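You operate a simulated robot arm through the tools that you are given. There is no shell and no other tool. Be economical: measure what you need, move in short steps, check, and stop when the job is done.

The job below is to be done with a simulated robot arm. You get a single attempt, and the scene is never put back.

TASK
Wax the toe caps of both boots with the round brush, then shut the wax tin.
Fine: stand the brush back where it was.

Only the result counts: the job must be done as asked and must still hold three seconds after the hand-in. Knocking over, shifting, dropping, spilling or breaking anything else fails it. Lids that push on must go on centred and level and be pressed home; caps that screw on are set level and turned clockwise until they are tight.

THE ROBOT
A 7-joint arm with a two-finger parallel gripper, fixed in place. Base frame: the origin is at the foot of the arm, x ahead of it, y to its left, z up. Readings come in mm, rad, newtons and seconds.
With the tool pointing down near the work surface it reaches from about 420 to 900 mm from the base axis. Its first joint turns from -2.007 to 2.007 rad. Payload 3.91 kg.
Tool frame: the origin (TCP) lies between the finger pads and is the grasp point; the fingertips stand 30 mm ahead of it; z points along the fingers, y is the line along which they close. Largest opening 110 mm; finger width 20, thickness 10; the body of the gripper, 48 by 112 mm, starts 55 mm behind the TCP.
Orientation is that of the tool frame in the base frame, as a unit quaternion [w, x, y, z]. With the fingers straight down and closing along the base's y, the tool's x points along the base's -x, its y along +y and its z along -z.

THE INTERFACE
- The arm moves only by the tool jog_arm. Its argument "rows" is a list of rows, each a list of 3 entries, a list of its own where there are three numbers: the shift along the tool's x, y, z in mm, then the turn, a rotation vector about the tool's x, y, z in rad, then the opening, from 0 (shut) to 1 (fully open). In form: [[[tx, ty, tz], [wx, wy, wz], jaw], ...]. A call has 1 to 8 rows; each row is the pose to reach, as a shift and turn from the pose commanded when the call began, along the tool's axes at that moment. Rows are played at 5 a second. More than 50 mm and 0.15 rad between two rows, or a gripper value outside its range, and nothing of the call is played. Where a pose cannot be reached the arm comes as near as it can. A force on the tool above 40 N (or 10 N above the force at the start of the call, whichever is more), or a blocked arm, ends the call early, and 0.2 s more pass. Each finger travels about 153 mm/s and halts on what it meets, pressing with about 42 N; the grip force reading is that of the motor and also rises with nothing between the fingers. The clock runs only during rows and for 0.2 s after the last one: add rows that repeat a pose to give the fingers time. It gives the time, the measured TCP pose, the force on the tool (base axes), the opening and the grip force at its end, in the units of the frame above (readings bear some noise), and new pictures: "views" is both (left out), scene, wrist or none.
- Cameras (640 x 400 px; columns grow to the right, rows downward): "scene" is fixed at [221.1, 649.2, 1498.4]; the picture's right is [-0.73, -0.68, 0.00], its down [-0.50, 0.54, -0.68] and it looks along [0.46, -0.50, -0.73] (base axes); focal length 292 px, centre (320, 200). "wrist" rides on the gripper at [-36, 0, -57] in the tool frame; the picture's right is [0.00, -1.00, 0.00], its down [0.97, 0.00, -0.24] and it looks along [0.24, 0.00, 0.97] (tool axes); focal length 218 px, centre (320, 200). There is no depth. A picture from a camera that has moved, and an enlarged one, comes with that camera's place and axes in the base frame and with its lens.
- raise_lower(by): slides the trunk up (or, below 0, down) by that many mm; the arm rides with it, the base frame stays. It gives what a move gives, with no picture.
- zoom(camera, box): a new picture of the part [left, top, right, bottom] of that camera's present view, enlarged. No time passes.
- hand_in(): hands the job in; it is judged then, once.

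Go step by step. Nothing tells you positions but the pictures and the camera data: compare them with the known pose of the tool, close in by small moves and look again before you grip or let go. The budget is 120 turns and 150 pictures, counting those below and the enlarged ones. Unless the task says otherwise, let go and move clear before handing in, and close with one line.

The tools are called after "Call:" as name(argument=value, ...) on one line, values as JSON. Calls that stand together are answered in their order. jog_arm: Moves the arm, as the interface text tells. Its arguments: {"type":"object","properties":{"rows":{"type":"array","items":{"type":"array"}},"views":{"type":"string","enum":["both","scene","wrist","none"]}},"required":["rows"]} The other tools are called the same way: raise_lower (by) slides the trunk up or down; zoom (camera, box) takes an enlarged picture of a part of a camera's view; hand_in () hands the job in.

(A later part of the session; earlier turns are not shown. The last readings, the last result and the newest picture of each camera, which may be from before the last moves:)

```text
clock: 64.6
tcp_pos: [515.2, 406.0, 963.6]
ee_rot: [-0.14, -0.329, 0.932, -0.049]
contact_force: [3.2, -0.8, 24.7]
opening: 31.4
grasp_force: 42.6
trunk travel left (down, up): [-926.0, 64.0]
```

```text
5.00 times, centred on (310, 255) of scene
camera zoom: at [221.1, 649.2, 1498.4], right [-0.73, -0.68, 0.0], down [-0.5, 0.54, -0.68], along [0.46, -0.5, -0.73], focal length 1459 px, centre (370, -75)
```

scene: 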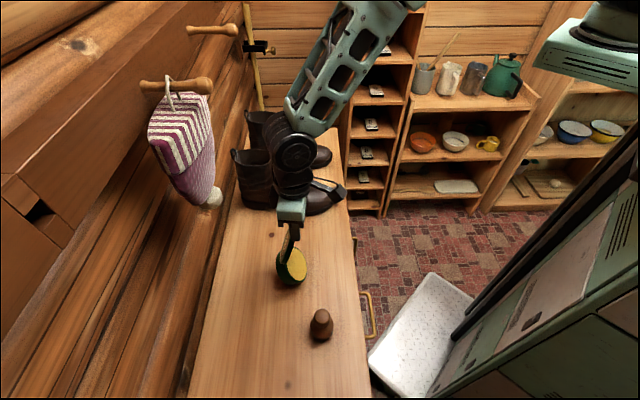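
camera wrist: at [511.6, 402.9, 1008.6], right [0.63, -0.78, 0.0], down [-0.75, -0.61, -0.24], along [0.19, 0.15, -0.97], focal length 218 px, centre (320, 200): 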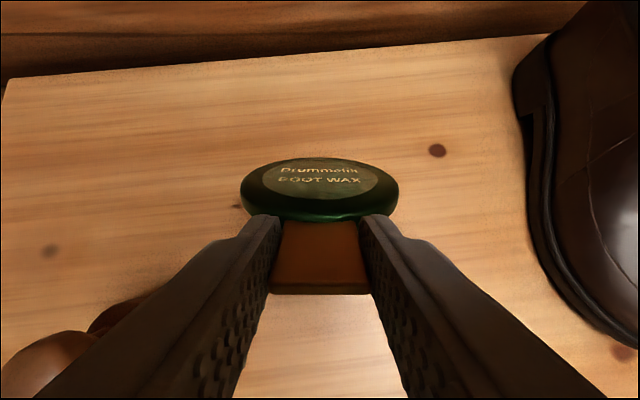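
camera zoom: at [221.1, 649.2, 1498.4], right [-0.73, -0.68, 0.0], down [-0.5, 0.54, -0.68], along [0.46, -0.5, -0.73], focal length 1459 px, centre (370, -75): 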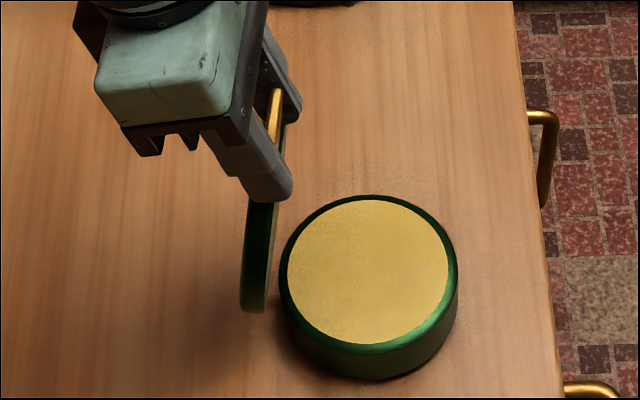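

The base is firmly down. I'll ease up 3 mm and lean the lid a bit further back before letting go.

Call:
jog_arm(rows=[[[0, 0, -3], [0, 0, 0], 0.1], [[-6.6, 0, -3.3], [0, 0.05, 0], 0.1], [[-13.2, 0, -3.3], [0, 0.1, 0], 0.1], [[-19.8, 0, -3], [0, 0.15, 0], 0.1], [[-19.8, 0, -3], [0, 0.15, 0], 0.1]], views="scene")

Call:
zoom(camera="scene", box=[260, 215, 360, 295])

```text
clock: 65.8
tcp_pos: [522.1, 407.5, 960.5]
ee_rot: [-0.213, -0.325, 0.919, -0.074]
contact_force: [-3.2, 9.2, 19.4]
opening: 31.6
grasp_force: 42.0
out of reach, approached as far as the arm can: row 4, 5
trunk travel left (down, up): [-926.0, 64.0]
```

scene: 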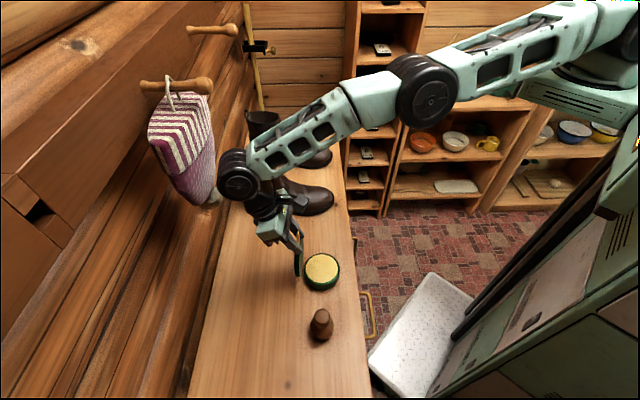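

```text
5.00 times, centred on (310, 255) of scene
camera zoom: at [221.1, 649.2, 1498.4], right [-0.73, -0.68, 0.0], down [-0.5, 0.54, -0.68], along [0.46, -0.5, -0.73], focal length 1459 px, centre (370, -75)
```

zoom: 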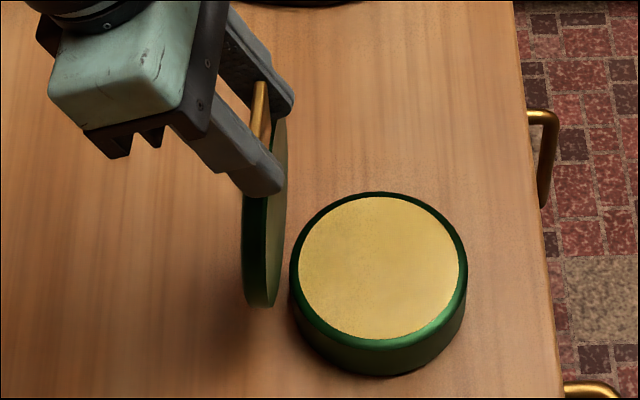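

The lid is past vertical. I'll release it and lift straight up with the trunk.

Call:
jog_arm(rows=[[[0, 0, 0], [0, 0, 0], 0.4], [[0, 0, 0], [0, 0, 0], 0.45], [[0, 0, 0], [0, 0, 0], 0.45]], views="none")

Call:
raise_lower(by=62)

Call:
zoom(camera="scene", box=[160, 115, 400, 295])

```text
clock: 66.6
tcp_pos: [524.6, 407.1, 958.9]
ee_rot: [-0.212, -0.325, 0.919, -0.076]
contact_force: [-0.6, 0.2, 0.1]
opening: 49.7
grasp_force: 0.1
trunk travel left (down, up): [-926.0, 64.0]
```

```text
clock: 67.6
tcp_pos: [524.8, 405.5, 1021.2]
ee_rot: [-0.21, -0.324, 0.919, -0.075]
contact_force: [0.3, 0.0, -0.2]
opening: 49.4
grasp_force: 0.0
trunk travel left (down, up): [-988.0, 2.0]
```

```text
2.22 times, centred on (280, 205) of scene
camera zoom: at [221.1, 649.2, 1498.4], right [-0.73, -0.68, 0.0], down [-0.5, 0.54, -0.68], along [0.46, -0.5, -0.73], focal length 649 px, centre (409, 189)
```

zoom: 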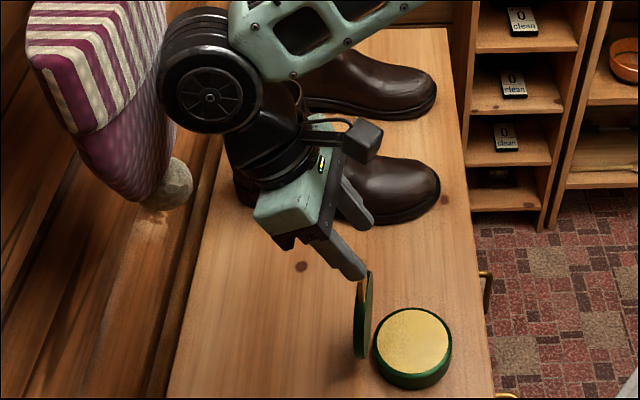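

The tin stands open and stable. I'll back off inward and un-tilt, clear of the lid and the stocking.

Call:
jog_arm(rows=[[[5, 0, 0], [0, -0.06, 0], 0.45], [[14, 0, 5], [0, -0.14, 0], 0.45], [[24, 0, 10], [0, -0.22, 0], 0.45], [[34, 0, 15], [0, -0.3, 0], 0.45], [[44, 0, 20], [0, -0.38, 0], 0.45], [[54, 0, 25], [0, -0.45, 0], 0.45], [[54, 0, 25], [0, -0.45, 0], 0.45]], views="scene")

```text
clock: 69.2
tcp_pos: [478.3, 370.8, 1023.2]
ee_rot: [-0.001, -0.333, 0.943, 0.0]
contact_force: [0.0, 0.0, -0.3]
opening: 49.6
grasp_force: 0.0
trunk travel left (down, up): [-988.0, 2.0]
```

scene: 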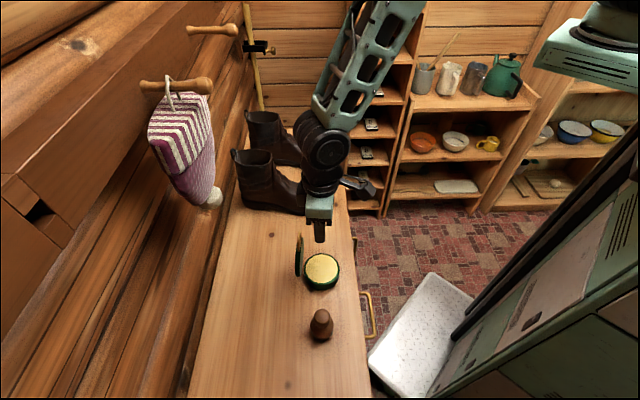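

Now the brush. I'll move above it and look.

Call:
jog_arm(rows=[[[3, 34, 0], [0, 0, 0], 0.6], [[6, 68, 0], [0, 0, 0], 0.7], [[9, 102, 0], [0, 0, 0], 0.7], [[12, 135, 0], [0, 0, 0], 0.7], [[12, 135, 0], [0, 0, 0], 0.7]], views="none")

Call:
raise_lower(by=-70)

Call:
zoom(camera="wrist", box=[0, 0, 640, 400])

Call:
zoom(camera="scene", box=[260, 240, 380, 340])

```text
clock: 70.4
tcp_pos: [381.3, 468.0, 1024.2]
ee_rot: [0.0, -0.333, 0.943, -0.002]
contact_force: [0.4, 0.6, 0.6]
opening: 77.1
grasp_force: 0.1
trunk travel left (down, up): [-988.0, 2.0]
```

```text
clock: 71.5
tcp_pos: [380.8, 469.9, 953.8]
ee_rot: [-0.001, -0.333, 0.943, -0.002]
contact_force: [0.4, -0.9, 0.6]
opening: 77.0
grasp_force: 0.1
trunk travel left (down, up): [-918.0, 72.0]
```

```text
1.00 times, centred on (320, 200) of wrist
camera zoom: at [411.1, 489.8, 1011.3], right [0.63, -0.78, 0.0], down [-0.75, -0.61, 0.24], along [-0.19, -0.15, -0.97], focal length 218 px, centre (320, 200)
```

zoom: 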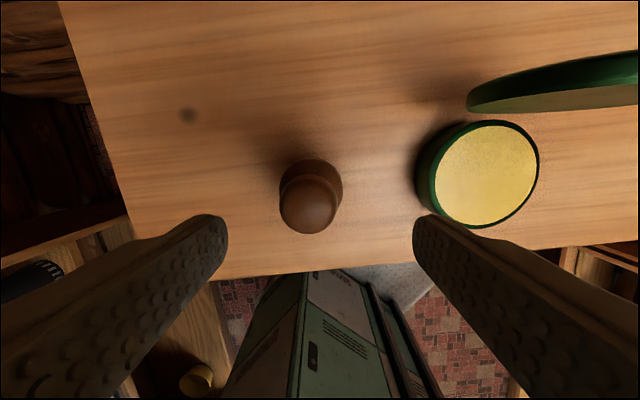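

```text
4.00 times, centred on (320, 290) of scene
camera zoom: at [221.1, 649.2, 1498.4], right [-0.73, -0.68, 0.0], down [-0.5, 0.54, -0.68], along [0.46, -0.5, -0.73], focal length 1168 px, centre (320, -160)
```

zoom: 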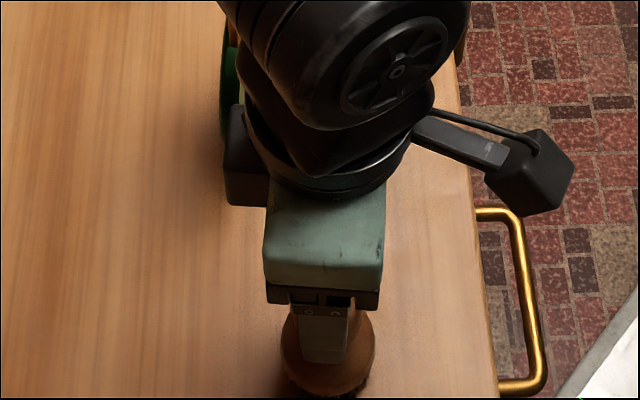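

The brush is about 8 mm off to one side. I'll centre and descend to the knob.

Call:
jog_arm(rows=[[[-2, 8, 20], [0, 0, 0], 0.6], [[-2, 8, 45], [0, 0, 0], 0.6], [[-2, 8, 62], [0, 0, 0], 0.6], [[-2, 8, 62], [0, 0, 0], 0.6]], views="wrist")

Call:
zoom(camera="scene", box=[290, 290, 350, 350])

```text
clock: 72.5
tcp_pos: [377.6, 474.9, 891.0]
ee_rot: [0.0, -0.332, 0.943, 0.0]
contact_force: [0.0, 0.8, 0.1]
opening: 66.0
grasp_force: 0.0
trunk travel left (down, up): [-918.0, 72.0]
camera wrist: at [406.5, 496.0, 948.4], right [0.63, -0.78, 0.0], down [-0.75, -0.61, 0.24], along [-0.19, -0.15, -0.97], focal length 218 px, centre (320, 200)
```

wrist: 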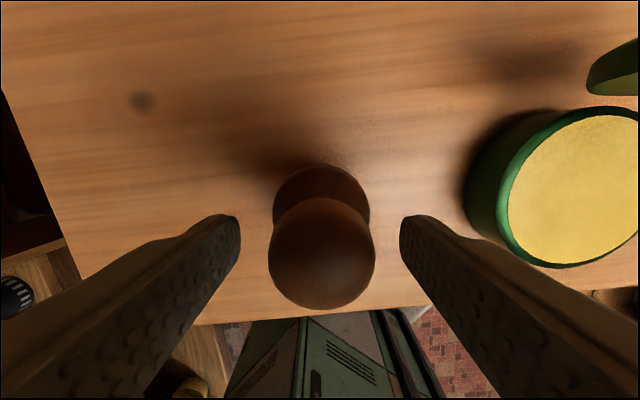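

```text
6.67 times, centred on (320, 320) of scene
camera zoom: at [221.1, 649.2, 1498.4], right [-0.73, -0.68, 0.0], down [-0.5, 0.54, -0.68], along [0.46, -0.5, -0.73], focal length 1946 px, centre (320, -600)
```

zoom: 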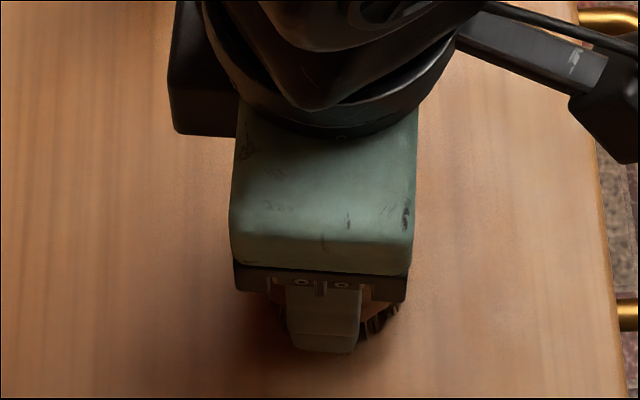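

The knob is centred and its widest part is near z = 877. I'll lower to 875 and grip.

Call:
jog_arm(rows=[[[1, -0.7, 8], [0, 0, 0], 0.6], [[1, -0.7, 16], [0, 0, 0], 0.6], [[1, -0.7, 16], [0, 0, 0], 0.45], [[1, -0.7, 16], [0, 0, 0], 0.35], [[1, -0.7, 16], [0, 0, 0], 0.2], [[1, -0.7, 16], [0, 0, 0], 0.2]], views="wrist")

```text
clock: 73.9
tcp_pos: [378.2, 475.3, 874.9]
ee_rot: [-0.002, -0.333, 0.943, -0.001]
contact_force: [-0.2, -0.6, -0.5]
opening: 35.5
grasp_force: 42.1
trunk travel left (down, up): [-918.0, 72.0]
camera wrist: at [407.2, 495.7, 932.8], right [0.63, -0.78, 0.0], down [-0.75, -0.61, 0.24], along [-0.19, -0.15, -0.97], focal length 218 px, centre (320, 200)
```

wrist: 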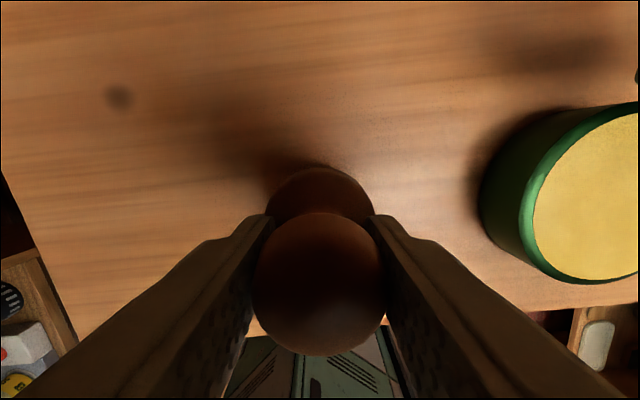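

The brush is gripped; its home is (378.2, 475.3, 874.9). The wax centre is near w=606, so I'll lift and carry the brush over the tin.

Call:
jog_arm(rows=[[[0, 0, -30], [0, 0, 0], 0.2], [[0, 0, -60], [0, 0, 0], 0.2], [[-2, -38, -60], [0, 0, 0], 0.2], [[-4, -76, -60], [0, 0, 0], 0.2], [[-6, -114, -60], [0, 0, 0], 0.2], [[-7, -151, -60], [0, 0, 0], 0.2], [[-7, -151, -60], [0, 0, 0], 0.2]], views="both")

Call:
zoom(camera="scene", box=[260, 200, 380, 300])

```text
clock: 75.5
tcp_pos: [476.6, 359.7, 935.9]
ee_rot: [-0.001, -0.333, 0.943, -0.001]
contact_force: [-0.4, -0.6, -0.9]
opening: 35.2
grasp_force: 41.8
trunk travel left (down, up): [-918.0, 72.0]
camera wrist: at [506.7, 381.4, 994.1], right [0.63, -0.78, 0.0], down [-0.75, -0.61, 0.24], along [-0.19, -0.15, -0.97], focal length 218 px, centre (320, 200)
```

scene: 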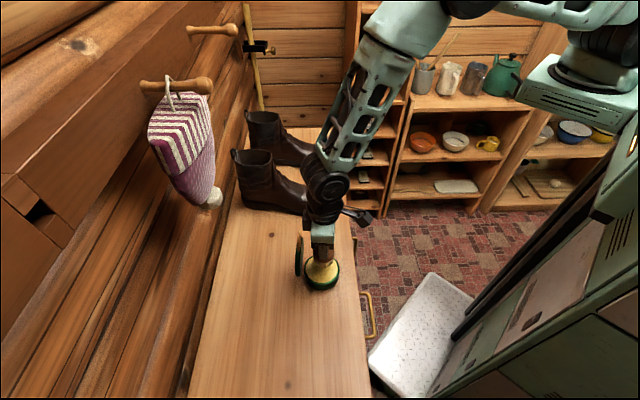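
wrist: 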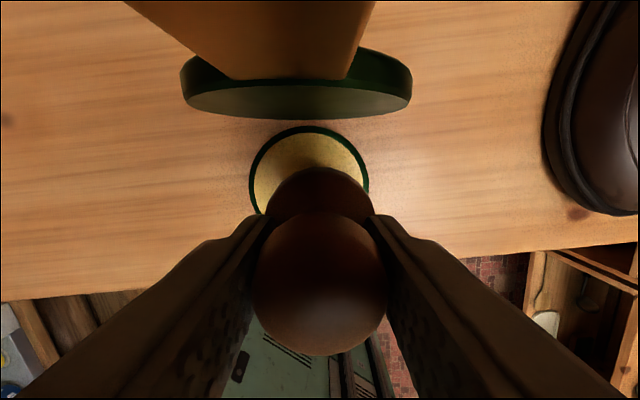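

```text
4.00 times, centred on (320, 250) of scene
camera zoom: at [221.1, 649.2, 1498.4], right [-0.73, -0.68, 0.0], down [-0.5, 0.54, -0.68], along [0.46, -0.5, -0.73], focal length 1168 px, centre (320, 0)
```

zoom: 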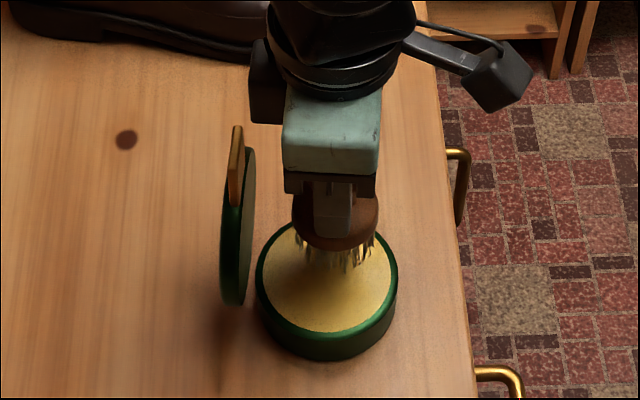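

The wax is about 9 mm to the left. I'll shift and lower to just above contact.

Call:
jog_arm(rows=[[[0, 9, 0], [0, 0, 0], 0.2], [[0, 9, 20], [0, 0, 0], 0.2], [[0, 9, 35], [0, 0, 0], 0.2], [[0, 9, 38], [0, 0, 0], 0.2], [[0, 9, 40], [0, 0, 0], 0.2], [[0, 9, 40], [0, 0, 0], 0.2]], views="none")

Call:
zoom(camera="scene", box=[270, 220, 370, 300])

```text
clock: 76.3
tcp_pos: [472.4, 370.2, 907.2]
ee_rot: [-0.001, -0.333, 0.943, -0.002]
contact_force: [-2.8, -6.2, 17.7]
opening: 35.3
grasp_force: 42.6
trunk travel left (down, up): [-918.0, 72.0]
stopped in row 4: the force on the tool passed its limit (the readings are from after the stop); the commanded pose is now the measured one
```

```text
5.00 times, centred on (320, 260) of scene
camera zoom: at [221.1, 649.2, 1498.4], right [-0.73, -0.68, 0.0], down [-0.5, 0.54, -0.68], along [0.46, -0.5, -0.73], focal length 1459 px, centre (320, -100)
```

zoom: 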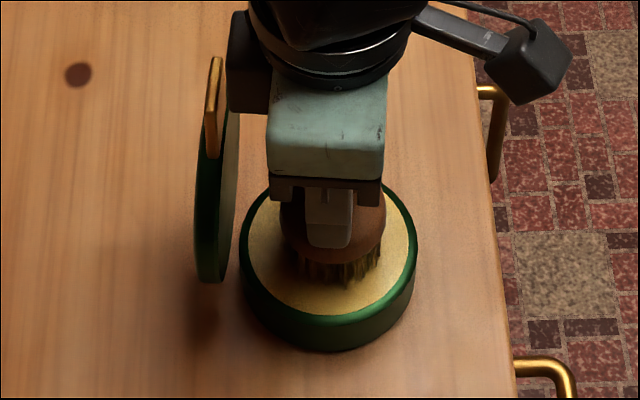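

The bristles are on the wax at 18 N. I'll ease off slightly and rub with small moves to load the brush.

Call:
jog_arm(rows=[[[0, 0, -2], [0, 0, 0], 0.2], [[4, 0, -2], [0, 0, 0.1], 0.2], [[4, 4, -2], [0, 0, 0.1], 0.2], [[-4, 4, -2], [0, 0, -0.05], 0.2], [[-4, -4, -2], [0, 0, -0.1], 0.2], [[4, -4, -2], [0, 0, 0], 0.2], [[0, 0, -2], [0, 0, 0], 0.2]], views="none")

Call:
zoom(camera="scene", box=[270, 220, 370, 300])

```text
clock: 78.0
tcp_pos: [473.3, 369.6, 907.2]
ee_rot: [-0.001, -0.333, 0.943, -0.002]
contact_force: [-1.2, -0.9, 2.6]
opening: 35.5
grasp_force: 42.3
trunk travel left (down, up): [-918.0, 72.0]
```

```text
5.00 times, centred on (320, 260) of scene
camera zoom: at [221.1, 649.2, 1498.4], right [-0.73, -0.68, 0.0], down [-0.5, 0.54, -0.68], along [0.46, -0.5, -0.73], focal length 1459 px, centre (320, -100)
```

zoom: 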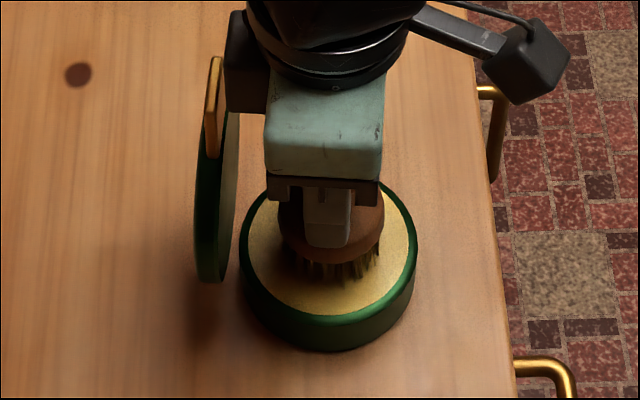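

The brush is loaded. I'll lift it and move towards the near boot's toe, then look.

Call:
jog_arm(rows=[[[0, 0, -40], [0, 0, 0], 0.2], [[0, 0, -80], [0, 0, 0], 0.2], [[0, -40, -90], [0, 0, 0], 0.2], [[0, -80, -90], [0, 0, 0], 0.2], [[0, -120, -90], [0, 0, 0], 0.2], [[0, -120, -90], [0, 0, 0], 0.2]], views="both")

Call:
zoom(camera="scene", box=[240, 120, 380, 240])

```text
clock: 79.3
tcp_pos: [547.9, 276.3, 998.1]
ee_rot: [-0.002, -0.333, 0.943, -0.002]
contact_force: [1.1, 0.0, 0.5]
opening: 35.5
grasp_force: 41.8
trunk travel left (down, up): [-918.0, 72.0]
camera wrist: at [576.8, 298.2, 1055.4], right [0.63, -0.78, 0.0], down [-0.75, -0.61, 0.24], along [-0.19, -0.15, -0.97], focal length 218 px, centre (320, 200)
```

scene: 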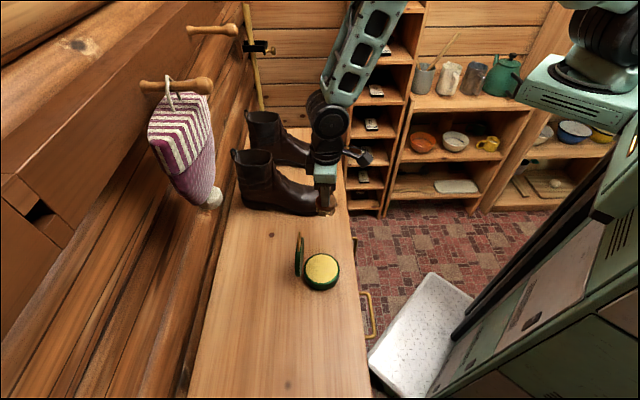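
wrist: 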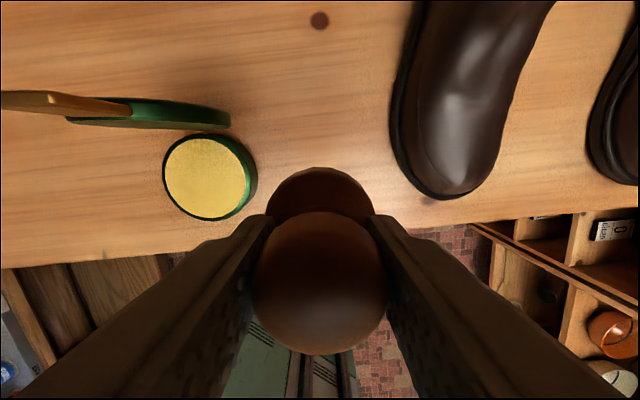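

```text
3.33 times, centred on (310, 180) of scene
camera zoom: at [221.1, 649.2, 1498.4], right [-0.73, -0.68, 0.0], down [-0.5, 0.54, -0.68], along [0.46, -0.5, -0.73], focal length 973 px, centre (353, 267)
```

zoom: 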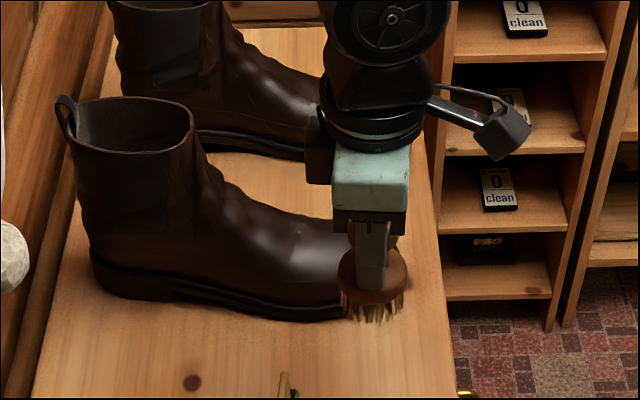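

The bristles carry wax. The toe cap centre is near w=617, s=-255, so I'll move over it and lower partway.

Call:
jog_arm(rows=[[[-4, -32, 0], [0, 0, 0], 0.2], [[-8, -64, 0], [0, 0, 0], 0.2], [[-12, -96, 0], [0, 0, 0], 0.2], [[-16, -125, 0], [0, 0, 0], 0.2], [[-16, -125, 25], [0, 0, 0], 0.2], [[-16, -125, 45], [0, 0, 0], 0.2], [[-16, -125, 45], [0, 0, 0], 0.2]], views="both")

Call:
zoom(camera="scene", box=[260, 130, 360, 230])

```text
clock: 81.0
tcp_pos: [641.4, 185.3, 955.2]
ee_rot: [-0.001, -0.333, 0.943, -0.001]
contact_force: [-0.4, -0.3, -0.8]
opening: 35.8
grasp_force: 41.8
trunk travel left (down, up): [-918.0, 72.0]
camera wrist: at [670.8, 206.5, 1011.9], right [0.63, -0.78, 0.0], down [-0.75, -0.61, 0.24], along [-0.19, -0.15, -0.97], focal length 218 px, centre (320, 200)
```

scene: 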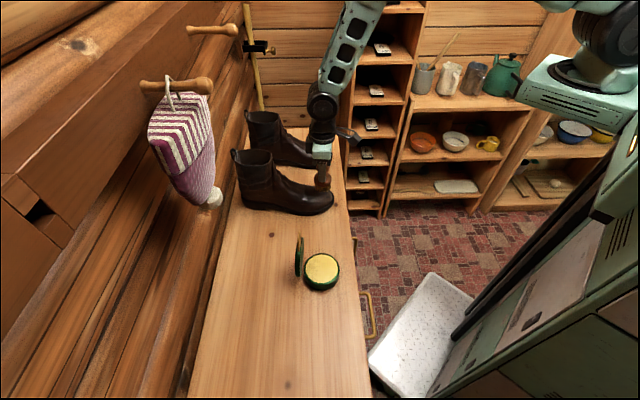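
wrist: 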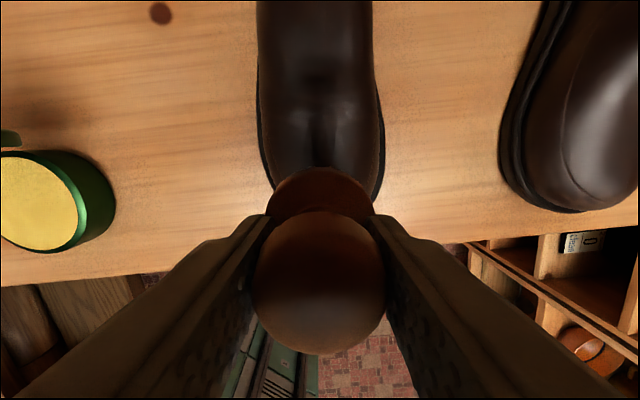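

```text
4.00 times, centred on (310, 180) of scene
camera zoom: at [221.1, 649.2, 1498.4], right [-0.73, -0.68, 0.0], down [-0.5, 0.54, -0.68], along [0.46, -0.5, -0.73], focal length 1168 px, centre (360, 280)
```

zoom: 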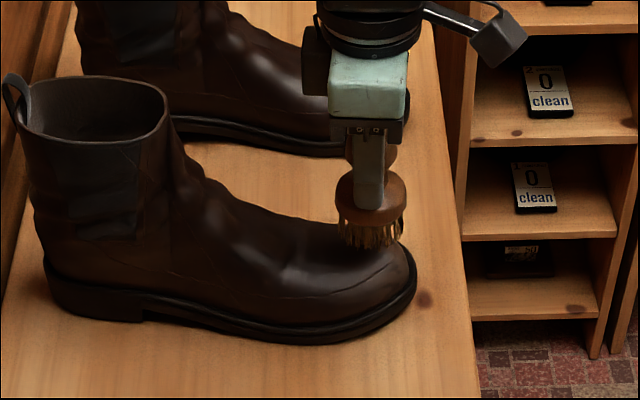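

The brush is centred over the toe cap. I'll descend to contact.

Call:
jog_arm(rows=[[[0, 0, 8], [0, 0, 0], 0.2], [[0, 0, 14], [0, 0, 0], 0.2], [[0, 0, 18], [0, 0, 0], 0.2], [[0, 0, 22], [0, 0, 0], 0.2], [[0, 0, 25], [0, 0, 0], 0.2], [[0, 0, 28], [0, 0, 0], 0.2]], views="none")

Call:
zoom(camera="scene", box=[280, 150, 360, 230])

```text
clock: 82.4
tcp_pos: [639.1, 189.6, 929.1]
ee_rot: [0.001, -0.333, 0.943, -0.002]
contact_force: [-9.4, -5.3, 26.0]
opening: 35.4
grasp_force: 42.4
trunk travel left (down, up): [-918.0, 72.0]
stopped in row 6: the force on the tool passed its limit (the readings are from after the stop); the commanded pose is now the measured one
```

```text
5.00 times, centred on (320, 190) of scene
camera zoom: at [221.1, 649.2, 1498.4], right [-0.73, -0.68, 0.0], down [-0.5, 0.54, -0.68], along [0.46, -0.5, -0.73], focal length 1459 px, centre (320, 250)
```

zoom: 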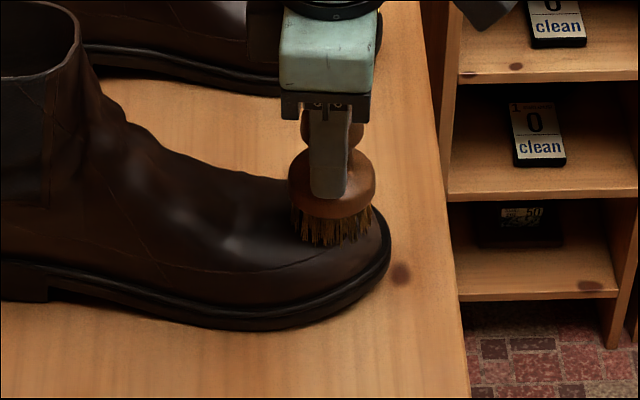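

Contact made. I'll ease off and do gentle strokes over the cap, following its slope.

Call:
jog_arm(rows=[[[0, 0, -2.5], [0, 0, 0], 0.2], [[8, 0, 0], [0, 0, 0], 0.2], [[8, 8, 0.5], [0, 0, 0], 0.2], [[-6, 8, -4.5], [0, 0, 0], 0.2], [[-6, -8, -4.5], [0, 0, 0], 0.2], [[8, -8, 0.5], [0, 0, 0], 0.2], [[0, 0, -2.5], [0, 0, 0], 0.2], [[0, 0, -2.5], [0, 0, 0], 0.2]], views="none")

Call:
zoom(camera="scene", box=[240, 110, 380, 230])

```text
clock: 84.2
tcp_pos: [640.3, 190.7, 928.5]
ee_rot: [-0.001, -0.333, 0.943, -0.002]
contact_force: [-2.7, -2.8, 5.1]
opening: 35.3
grasp_force: 41.8
trunk travel left (down, up): [-918.0, 72.0]
```

```text
3.33 times, centred on (310, 170) of scene
camera zoom: at [221.1, 649.2, 1498.4], right [-0.73, -0.68, 0.0], down [-0.5, 0.54, -0.68], along [0.46, -0.5, -0.73], focal length 973 px, centre (353, 300)
```

zoom: 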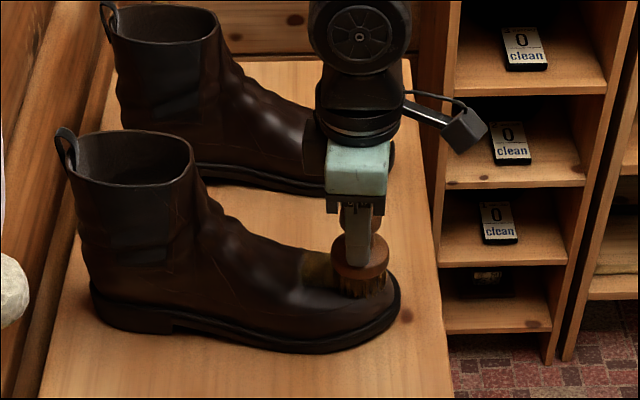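

A waxy film shows. I'll lift and inspect the cap.

Call:
jog_arm(rows=[[[0, 0, -40], [0, 0, 0], 0.2], [[0, 0, -75], [0, 0, 0], 0.2], [[20, 40, -85], [0, 0, 0], 0.2], [[20, 40, -85], [0, 0, 0], 0.2]], views="wrist")

Call:
zoom(camera="scene", box=[260, 120, 360, 230])

```text
clock: 85.2
tcp_pos: [600.6, 209.8, 1013.0]
ee_rot: [0.001, -0.333, 0.943, -0.001]
contact_force: [0.0, -0.8, 0.2]
opening: 35.5
grasp_force: 41.7
trunk travel left (down, up): [-918.0, 72.0]
camera wrist: at [629.2, 230.9, 1069.3], right [0.63, -0.78, 0.0], down [-0.76, -0.61, 0.24], along [-0.19, -0.15, -0.97], focal length 218 px, centre (320, 200)
```

wrist: 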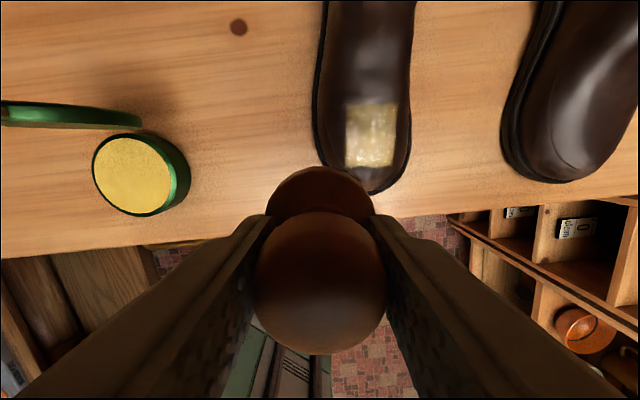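

```text
3.64 times, centred on (310, 175) of scene
camera zoom: at [221.1, 649.2, 1498.4], right [-0.73, -0.68, 0.0], down [-0.5, 0.54, -0.68], along [0.46, -0.5, -0.73], focal length 1061 px, centre (356, 291)
```

zoom: 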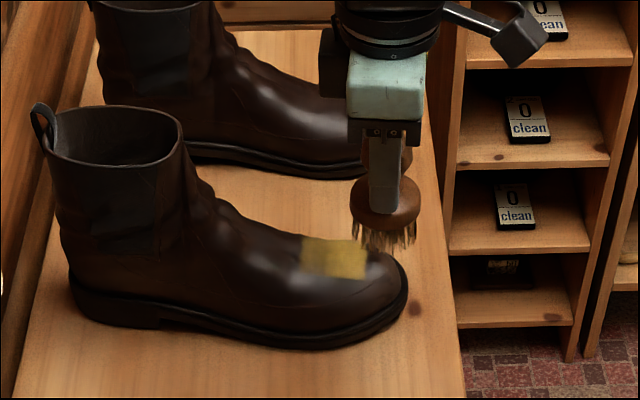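

The near toe cap now has a clear wax patch. I'll check whether the bristles still carry wax.

Call:
zoom(camera="scene", box=[308, 165, 338, 190])

```text
16.00 times, centred on (323, 178) of scene
camera zoom: at [221.1, 649.2, 1498.4], right [-0.73, -0.68, 0.0], down [-0.5, 0.54, -0.68], along [0.46, -0.5, -0.73], focal length 4670 px, centre (272, 560)
```

zoom: 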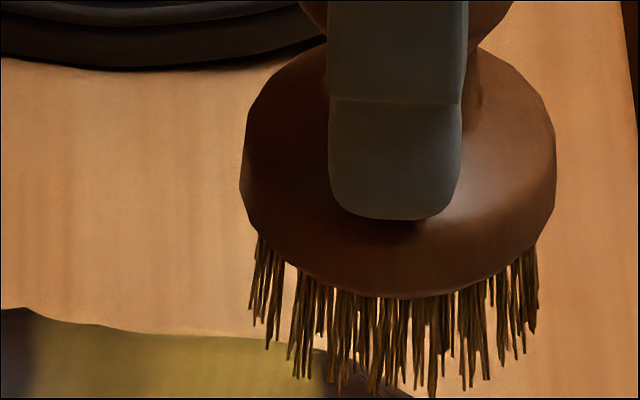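

I'll reload the brush to be safe: back over the tin at a known position.

Call:
jog_arm(rows=[[[0, 40, 0], [0, 0, 0], 0.2], [[0, 80, 0], [0, 0, 0], 0.2], [[-1, 120, 0], [0, 0, 0], 0.2], [[-1, 160, 0], [0, 0, 0], 0.2], [[-1, 204, 0], [0, 0, 0], 0.2], [[-1, 204, 40], [0, 0, 0], 0.2], [[-1, 204, 80], [0, 0, 0], 0.2], [[-1, 204, 98], [0, 0, 0], 0.2]], views="none")

Call:
jog_arm(rows=[[[0, 0, 4], [0, 0, 0], 0.2], [[0, 0, 7], [0, 0, 0], 0.2], [[0, 0, 8.5], [0, 0, 0], 0.2], [[4, 3, 8.5], [0, 0, 0.1], 0.2], [[-4, 3, 8.5], [0, 0, -0.02], 0.2], [[-4, -3, 8.5], [0, 0, -0.1], 0.2], [[0, 0, 8], [0, 0, 0], 0.2]], views="scene")

```text
clock: 87.0
tcp_pos: [473.1, 366.2, 912.8]
ee_rot: [0.0, -0.332, 0.943, -0.002]
contact_force: [-0.1, -0.5, -0.3]
opening: 35.5
grasp_force: 41.7
trunk travel left (down, up): [-918.0, 72.0]
```

```text
clock: 88.6
tcp_pos: [475.1, 366.7, 907.6]
ee_rot: [0.002, -0.332, 0.943, -0.001]
contact_force: [9.9, -1.7, 11.3]
opening: 35.5
grasp_force: 41.7
trunk travel left (down, up): [-918.0, 72.0]
```

scene: 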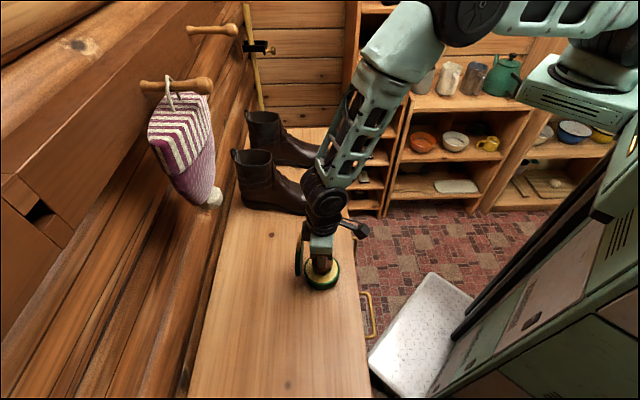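

Reloaded. The far toe is around r≈800, which needs a lower trunk. I'll lift, move off to clear bench, then lower the trunk.

Call:
jog_arm(rows=[[[0, 0, -40], [0, 0, 0], 0.2], [[0, 0, -80], [0, 0, 0], 0.2], [[0, -20, -120], [0, 0, 0], 0.2], [[0, -60, -135], [0, 0, 0], 0.2], [[0, -100, -145], [0, 0, 0], 0.2], [[0, -110, -150], [0, 0, 0], 0.2]], views="none")

Call:
raise_lower(by=-110)

```text
clock: 90.0
tcp_pos: [540.7, 283.7, 1060.8]
ee_rot: [0.0, -0.333, 0.943, -0.002]
contact_force: [-0.5, 0.2, -0.4]
opening: 35.5
grasp_force: 42.2
trunk travel left (down, up): [-918.0, 72.0]
```

```text
clock: 91.4
tcp_pos: [541.9, 284.0, 951.0]
ee_rot: [0.001, -0.333, 0.943, -0.002]
contact_force: [-0.4, 1.1, -1.1]
opening: 35.4
grasp_force: 41.7
trunk travel left (down, up): [-808.0, 182.0]
```

Call:
jog_arm(rows=[[[0, -15, -40], [0, 0, 0], 0.2], [[0, -60, -60], [0, 0, 0], 0.2], [[0, -105, -60], [0, 0, 0], 0.2], [[0, -150, -60], [0, 0, 0], 0.2], [[0, -195, -60], [0, 0, 0], 0.2], [[0, -240, -60], [0, 0, 0], 0.2], [[0, -285, -60], [0, 0, 0], 0.2], [[0, -330, -60], [0, 0, 0], 0.2]], views="both")

```text
clock: 93.2
tcp_pos: [746.8, 25.3, 1010.9]
ee_rot: [0.0, -0.333, 0.943, -0.002]
contact_force: [-1.0, 1.0, -0.8]
opening: 35.6
grasp_force: 42.0
trunk travel left (down, up): [-808.0, 182.0]
camera wrist: at [776.1, 47.2, 1069.1], right [0.63, -0.78, 0.0], down [-0.75, -0.61, 0.24], along [-0.19, -0.15, -0.97], focal length 218 px, centre (320, 200)
```

scene: 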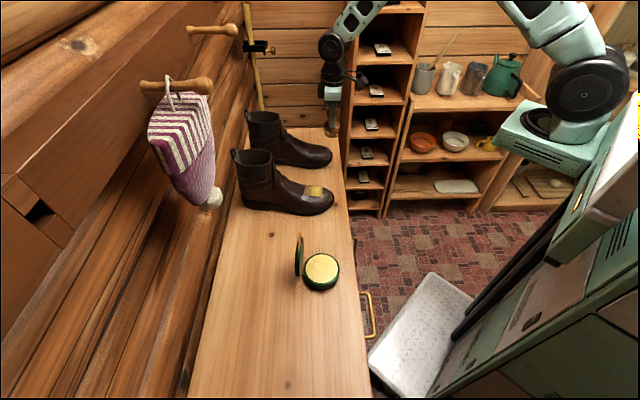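
wrist: 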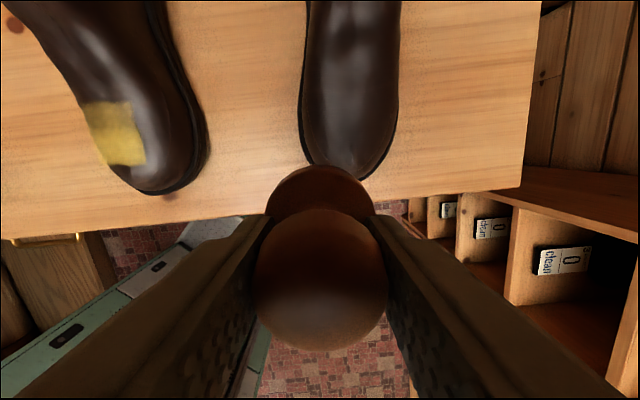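

The far boot is about 29 mm to the right. I'll move over its toe cap and descend to near contact.

Call:
jog_arm(rows=[[[-20, -15, 0], [0, 0, 0], 0.2], [[-46, -29, 0], [0, 0, 0], 0.2], [[-46, -29, 30], [0, 0, 0], 0.2], [[-46, -29, 55], [0, 0, 0], 0.2], [[-46, -29, 62], [0, 0, 0], 0.2], [[-46, -29, 66], [0, 0, 0], 0.2], [[-46, -29, 70], [0, 0, 0], 0.2], [[-46, -29, 74], [0, 0, 0], 0.2]], views="wrist")

Call:
zoom(camera="scene", box=[260, 90, 380, 230])

```text
clock: 95.0
tcp_pos: [801.3, 33.7, 937.0]
ee_rot: [0.001, -0.333, 0.943, -0.002]
contact_force: [-0.5, 0.3, 0.2]
opening: 35.6
grasp_force: 41.8
trunk travel left (down, up): [-808.0, 182.0]
camera wrist: at [830.9, 54.5, 994.7], right [0.63, -0.78, 0.0], down [-0.76, -0.61, 0.24], along [-0.19, -0.15, -0.97], focal length 218 px, centre (320, 200)
```

wrist: 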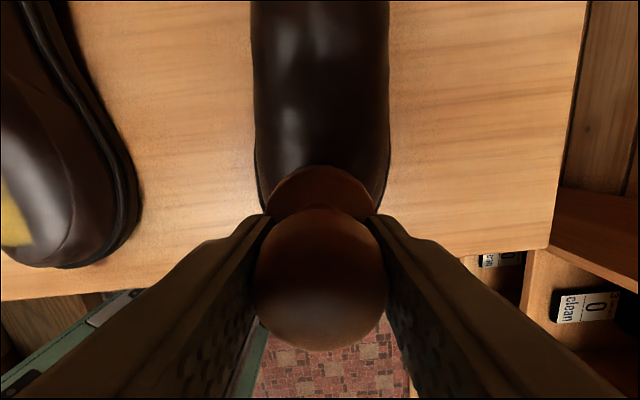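

```text
2.86 times, centred on (320, 160) of scene
camera zoom: at [221.1, 649.2, 1498.4], right [-0.73, -0.68, 0.0], down [-0.5, 0.54, -0.68], along [0.46, -0.5, -0.73], focal length 834 px, centre (320, 314)
```

zoom: 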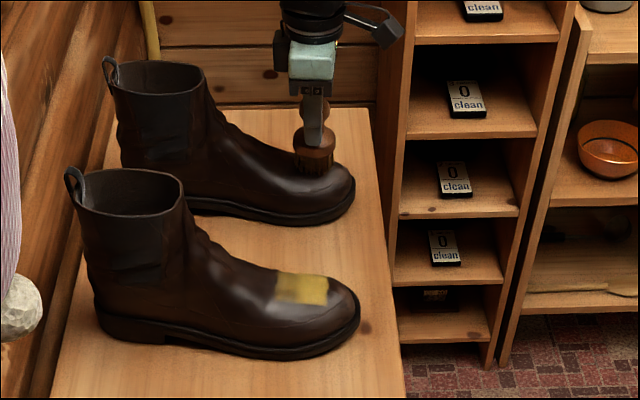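

The brush is just above the cap. I'll make slow contact.

Call:
jog_arm(rows=[[[0, 0, 2], [0, 0, 0], 0.2], [[0, 0, 4], [0, 0, 0], 0.2], [[0, 0, 6], [0, 0, 0], 0.2], [[0, 0, 8], [0, 0, 0], 0.2], [[0, 0, 10], [0, 0, 0], 0.2], [[0, 0, 12], [0, 0, 0], 0.2], [[0, 0, 14], [0, 0, 0], 0.2], [[0, 0, 16], [0, 0, 0], 0.2]], views="none")

```text
clock: 96.3
tcp_pos: [801.4, 33.4, 930.4]
ee_rot: [0.002, -0.332, 0.943, -0.001]
contact_force: [-15.1, -4.6, 23.6]
opening: 35.4
grasp_force: 42.0
trunk travel left (down, up): [-808.0, 182.0]
stopped in row 6: the force on the tool passed its limit (the readings are from after the stop); the commanded pose is now the measured one
```

Contact at 931. I'll ease off and do the same gentle strokes.

Call:
jog_arm(rows=[[[0, 0, -2.5], [0, 0, 0], 0.2], [[8, 0, 0], [0, 0, 0], 0.2], [[8, 8, 0.5], [0, 0, 0], 0.2], [[-5, 8, -4.5], [0, 0, 0], 0.2], [[-5, -8, -4.5], [0, 0, 0], 0.2], [[8, -8, 0.5], [0, 0, 0], 0.2], [[0, 0, -2.5], [0, 0, 0], 0.2], [[0, 0, -2.5], [0, 0, 0], 0.2]], views="none")

Call:
jog_arm(rows=[[[0, 0, -40], [0, 0, 0], 0.2], [[10, 0, -75], [0, 0, 0], 0.2], [[20, 40, -85], [0, 0, 0], 0.2], [[20, 80, -85], [0, 0, 0], 0.2], [[20, 80, -85], [0, 0, 0], 0.2]], views="wrist")

Call:
zoom(camera="scene", box=[230, 90, 350, 230])

```text
clock: 98.1
tcp_pos: [803.2, 32.2, 931.6]
ee_rot: [0.001, -0.333, 0.943, -0.001]
contact_force: [0.0, -3.2, 1.1]
opening: 35.5
grasp_force: 42.1
trunk travel left (down, up): [-808.0, 182.0]
```

```text
clock: 99.3
tcp_pos: [737.6, 85.1, 1016.9]
ee_rot: [0.001, -0.332, 0.943, -0.001]
contact_force: [-0.7, 0.3, -0.7]
opening: 35.8
grasp_force: 42.3
trunk travel left (down, up): [-808.0, 182.0]
camera wrist: at [767.1, 106.6, 1075.3], right [0.63, -0.78, 0.0], down [-0.76, -0.61, 0.24], along [-0.18, -0.15, -0.97], focal length 218 px, centre (320, 200)
```

wrist: 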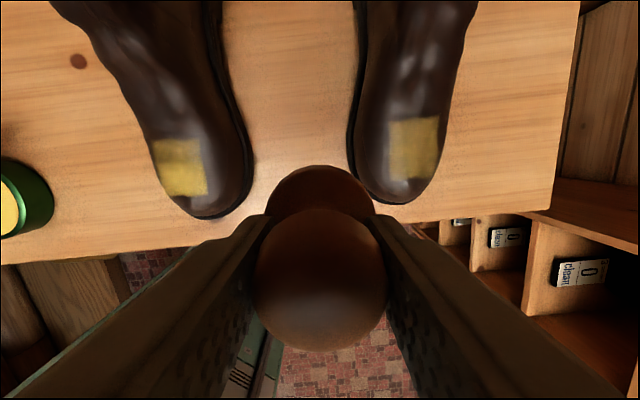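

```text
2.86 times, centred on (290, 160) of scene
camera zoom: at [221.1, 649.2, 1498.4], right [-0.73, -0.68, 0.0], down [-0.5, 0.54, -0.68], along [0.46, -0.5, -0.73], focal length 834 px, centre (406, 314)
```

zoom: 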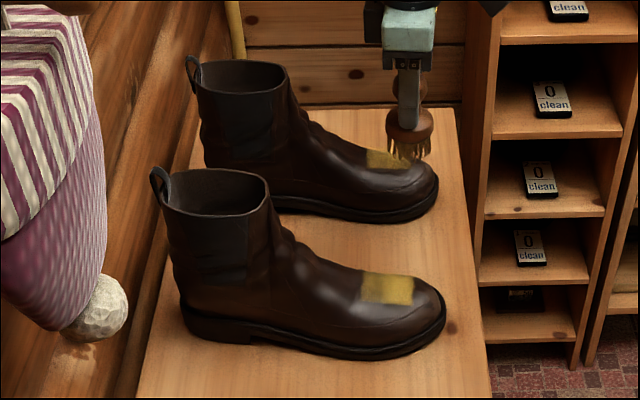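

Both caps show wax, but the far one looks fainter. I'll give it another few strokes.

Call:
jog_arm(rows=[[[0, -40, 0], [0, 0, 0], 0.2], [[-20, -80, 0], [0, 0, 0], 0.2], [[-20, -80, 40], [0, 0, 0], 0.2], [[-20, -80, 75], [0, 0, 0], 0.2], [[-20, -80, 83], [0, 0, 0], 0.2], [[-20, -80, 86], [0, 0, 0], 0.2]], views="none")

Call:
jog_arm(rows=[[[10, 0, 3.5], [0, 0, 0], 0.2], [[10, 8, 4.5], [0, 0, 0], 0.2], [[-6, 8, -1], [0, 0, 0], 0.2], [[-6, 0, -2], [0, 0, 0], 0.2], [[8, 0, 3.5], [0, 0, 0], 0.2], [[8, -8, 4], [0, 0, 0], 0.2], [[-6, -8, -1], [0, 0, 0], 0.2], [[0, 0, 0], [0, 0, 0], 0.2]], views="none")

Call:
jog_arm(rows=[[[0, 0, -40], [0, 0, 0], 0.2], [[10, 0, -75], [0, 0, 0], 0.2], [[20, 40, -85], [0, 0, 0], 0.2], [[20, 80, -85], [0, 0, 0], 0.2], [[20, 80, -85], [0, 0, 0], 0.2]], views="wrist")

```text
clock: 100.7
tcp_pos: [803.9, 33.6, 933.1]
ee_rot: [0.003, -0.333, 0.943, -0.002]
contact_force: [0.0, -0.5, 6.3]
opening: 35.7
grasp_force: 42.7
trunk travel left (down, up): [-808.0, 182.0]
```

```text
clock: 102.5
tcp_pos: [803.6, 31.3, 931.2]
ee_rot: [0.002, -0.332, 0.943, -0.003]
contact_force: [2.1, -2.3, 2.4]
opening: 35.3
grasp_force: 42.5
trunk travel left (down, up): [-808.0, 182.0]
```

```text
clock: 103.7
tcp_pos: [738.4, 82.3, 1014.2]
ee_rot: [0.004, -0.333, 0.943, -0.001]
contact_force: [-0.2, -0.7, -0.6]
opening: 35.3
grasp_force: 41.8
trunk travel left (down, up): [-808.0, 182.0]
camera wrist: at [766.3, 102.7, 1072.4], right [0.63, -0.78, 0.0], down [-0.76, -0.61, 0.24], along [-0.18, -0.15, -0.97], focal length 218 px, centre (320, 200)
```

wrist: 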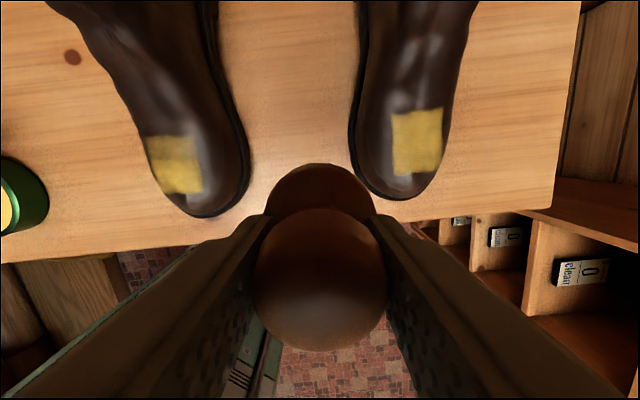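

The far cap is bright now. I'll give the near cap a second short pass on the way back, for the same coverage.

Call:
jog_arm(rows=[[[-1, 36, 0], [0, 0, 0], 0.2], [[-2, 72, 0], [0, 0, 0], 0.2], [[-3, 108, 0], [0, 0, 0], 0.2], [[-4, 142, 0], [0, 0, 0], 0.2], [[-4, 142, 40], [0, 0, 0], 0.2], [[-4, 142, 70], [0, 0, 0], 0.2], [[-4, 142, 78], [0, 0, 0], 0.2], [[-4, 142, 81], [0, 0, 0], 0.2]], views="none")

```text
clock: 105.5
tcp_pos: [650.7, 196.2, 934.5]
ee_rot: [0.002, -0.332, 0.943, -0.001]
contact_force: [-0.2, 1.3, 0.0]
opening: 35.2
grasp_force: 42.4
trunk travel left (down, up): [-808.0, 182.0]
```

Call:
jog_arm(rows=[[[0, 0, 3], [0, 0, 0], 0.2], [[0, 0, 5], [0, 0, 0], 0.2], [[10, 6, 8], [0, 0, 0], 0.2], [[-4, 6, 3], [0, 0, 0], 0.2], [[-4, -6, 3], [0, 0, 0], 0.2], [[10, -6, 8], [0, 0, 0], 0.2], [[0, 0, 4], [0, 0, 0], 0.2]], views="none")

Call:
jog_arm(rows=[[[0, 0, -40], [0, 0, 0], 0.2], [[10, 0, -75], [0, 0, 0], 0.2], [[20, 40, -85], [0, 0, 0], 0.2], [[20, 80, -90], [0, 0, 0], 0.2], [[20, 80, -90], [0, 0, 0], 0.2]], views="wrist")

```text
clock: 107.1
tcp_pos: [649.6, 194.8, 930.5]
ee_rot: [0.001, -0.332, 0.943, -0.003]
contact_force: [-0.2, -8.5, 11.1]
opening: 35.4
grasp_force: 41.9
trunk travel left (down, up): [-808.0, 182.0]
```

```text
clock: 108.3
tcp_pos: [586.1, 246.3, 1019.7]
ee_rot: [0.002, -0.333, 0.943, -0.001]
contact_force: [-0.2, 0.1, -0.2]
opening: 35.4
grasp_force: 41.8
trunk travel left (down, up): [-808.0, 182.0]
camera wrist: at [614.6, 267.2, 1078.1], right [0.63, -0.78, 0.0], down [-0.76, -0.61, 0.24], along [-0.18, -0.15, -0.97], focal length 218 px, centre (320, 200)
```

wrist: 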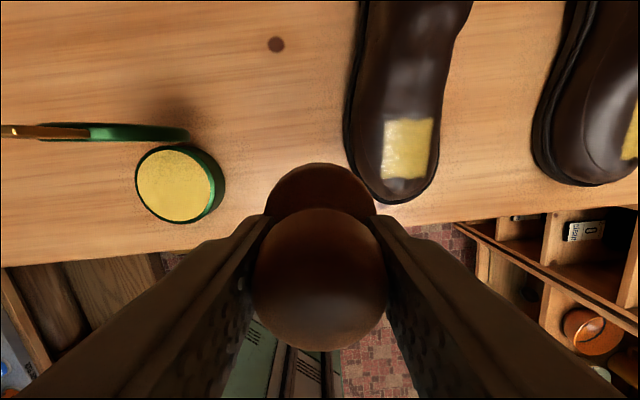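

Both caps are well waxed. Now I'll return the brush to its home.

Call:
jog_arm(rows=[[[4, 40, 0], [0, 0, 0], 0.2], [[8, 80, 0], [0, 0, 0], 0.2], [[12, 125, 0], [0, 0, 0], 0.2], [[15, 170, 0], [0, 0, 0], 0.2], [[17, 215, 0], [0, 0, 0], 0.2], [[17.7, 260, 0], [0, 0, 0], 0.2], [[17.7, 309, 0], [0, 0, 0], 0.2], [[17.7, 309, 40], [0, 0, 0], 0.2]], views="none")

Call:
jog_arm(rows=[[[0, 0, 0], [0, 0, 0], 0.2], [[0, 0, 0], [0, 0, 0], 0.2]], views="none")

```text
clock: 110.1
tcp_pos: [378.0, 477.3, 981.3]
ee_rot: [0.002, -0.334, 0.943, -0.001]
contact_force: [-0.3, 0.1, -0.9]
opening: 35.5
grasp_force: 41.7
trunk travel left (down, up): [-808.0, 182.0]
```

```text
clock: 110.7
tcp_pos: [379.0, 477.1, 980.2]
ee_rot: [0.001, -0.333, 0.943, -0.001]
contact_force: [0.0, 0.8, -1.2]
opening: 35.4
grasp_force: 41.5
trunk travel left (down, up): [-808.0, 182.0]
```

Call:
jog_arm(rows=[[[1.6, -1.2, 40], [0, 0, 0], 0.2], [[1.6, -1.2, 75], [0, 0, 0], 0.2], [[1.6, -1.2, 95], [0, 0, 0], 0.2], [[1.6, -1.2, 99], [0, 0, 0], 0.2], [[1.6, -1.2, 101], [0, 0, 0], 0.2], [[1.6, -1.2, 103], [0, 0, 0], 0.2], [[1.6, -1.2, 104.5], [0, 0, 0], 0.2]], views="wrist")

```text
clock: 112.3
tcp_pos: [377.0, 472.9, 876.4]
ee_rot: [0.002, -0.333, 0.943, -0.002]
contact_force: [1.6, -3.8, 17.5]
opening: 35.3
grasp_force: 41.7
trunk travel left (down, up): [-808.0, 182.0]
camera wrist: at [406.2, 493.2, 933.7], right [0.63, -0.78, 0.0], down [-0.76, -0.61, 0.24], along [-0.18, -0.15, -0.97], focal length 218 px, centre (320, 200)
```

wrist: 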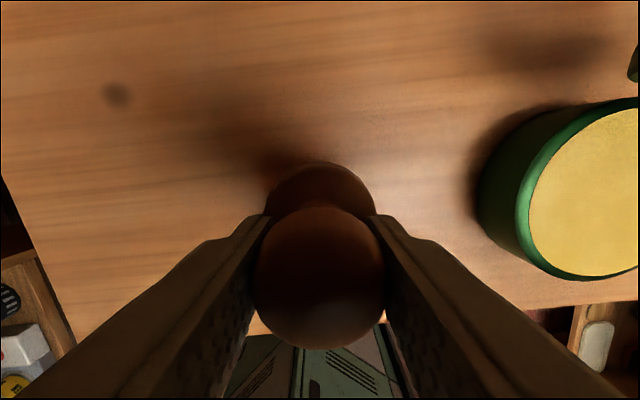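

The brush is on the bench. I'll relieve the pressure, open slowly, and retreat straight up.

Call:
jog_arm(rows=[[[0, 0, -1.5], [0, 0, 0], 0.2], [[0, 0, -1.5], [0, 0, 0], 0.33], [[0, 0, -1.5], [0, 0, 0], 0.38], [[0, 0, -1.5], [0, 0, 0], 0.55], [[0, 0, -1.5], [0, 0, 0], 0.6], [[0, 0, -30], [0, 0, 0], 0.6], [[0, 0, -70], [0, 0, 0], 0.6], [[0, 0, -110], [0, 0, 0], 0.6]], views="wrist")

```text
clock: 114.1
tcp_pos: [375.2, 474.4, 984.7]
ee_rot: [0.002, -0.333, 0.943, -0.002]
contact_force: [1.3, 0.4, -0.9]
opening: 66.1
grasp_force: 0.1
trunk travel left (down, up): [-808.0, 182.0]
camera wrist: at [404.3, 495.6, 1042.8], right [0.63, -0.78, 0.0], down [-0.76, -0.61, 0.24], along [-0.18, -0.15, -0.97], focal length 218 px, centre (320, 200)
```

wrist: 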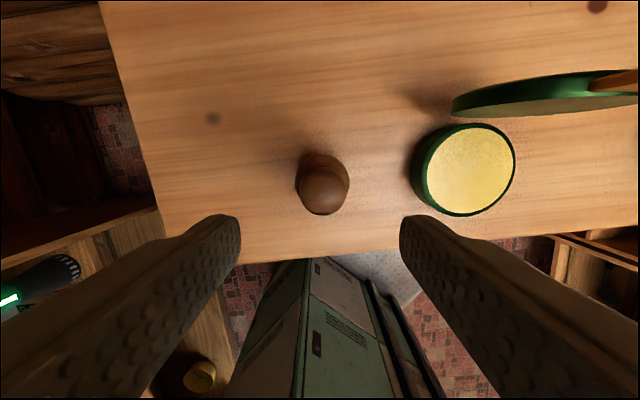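

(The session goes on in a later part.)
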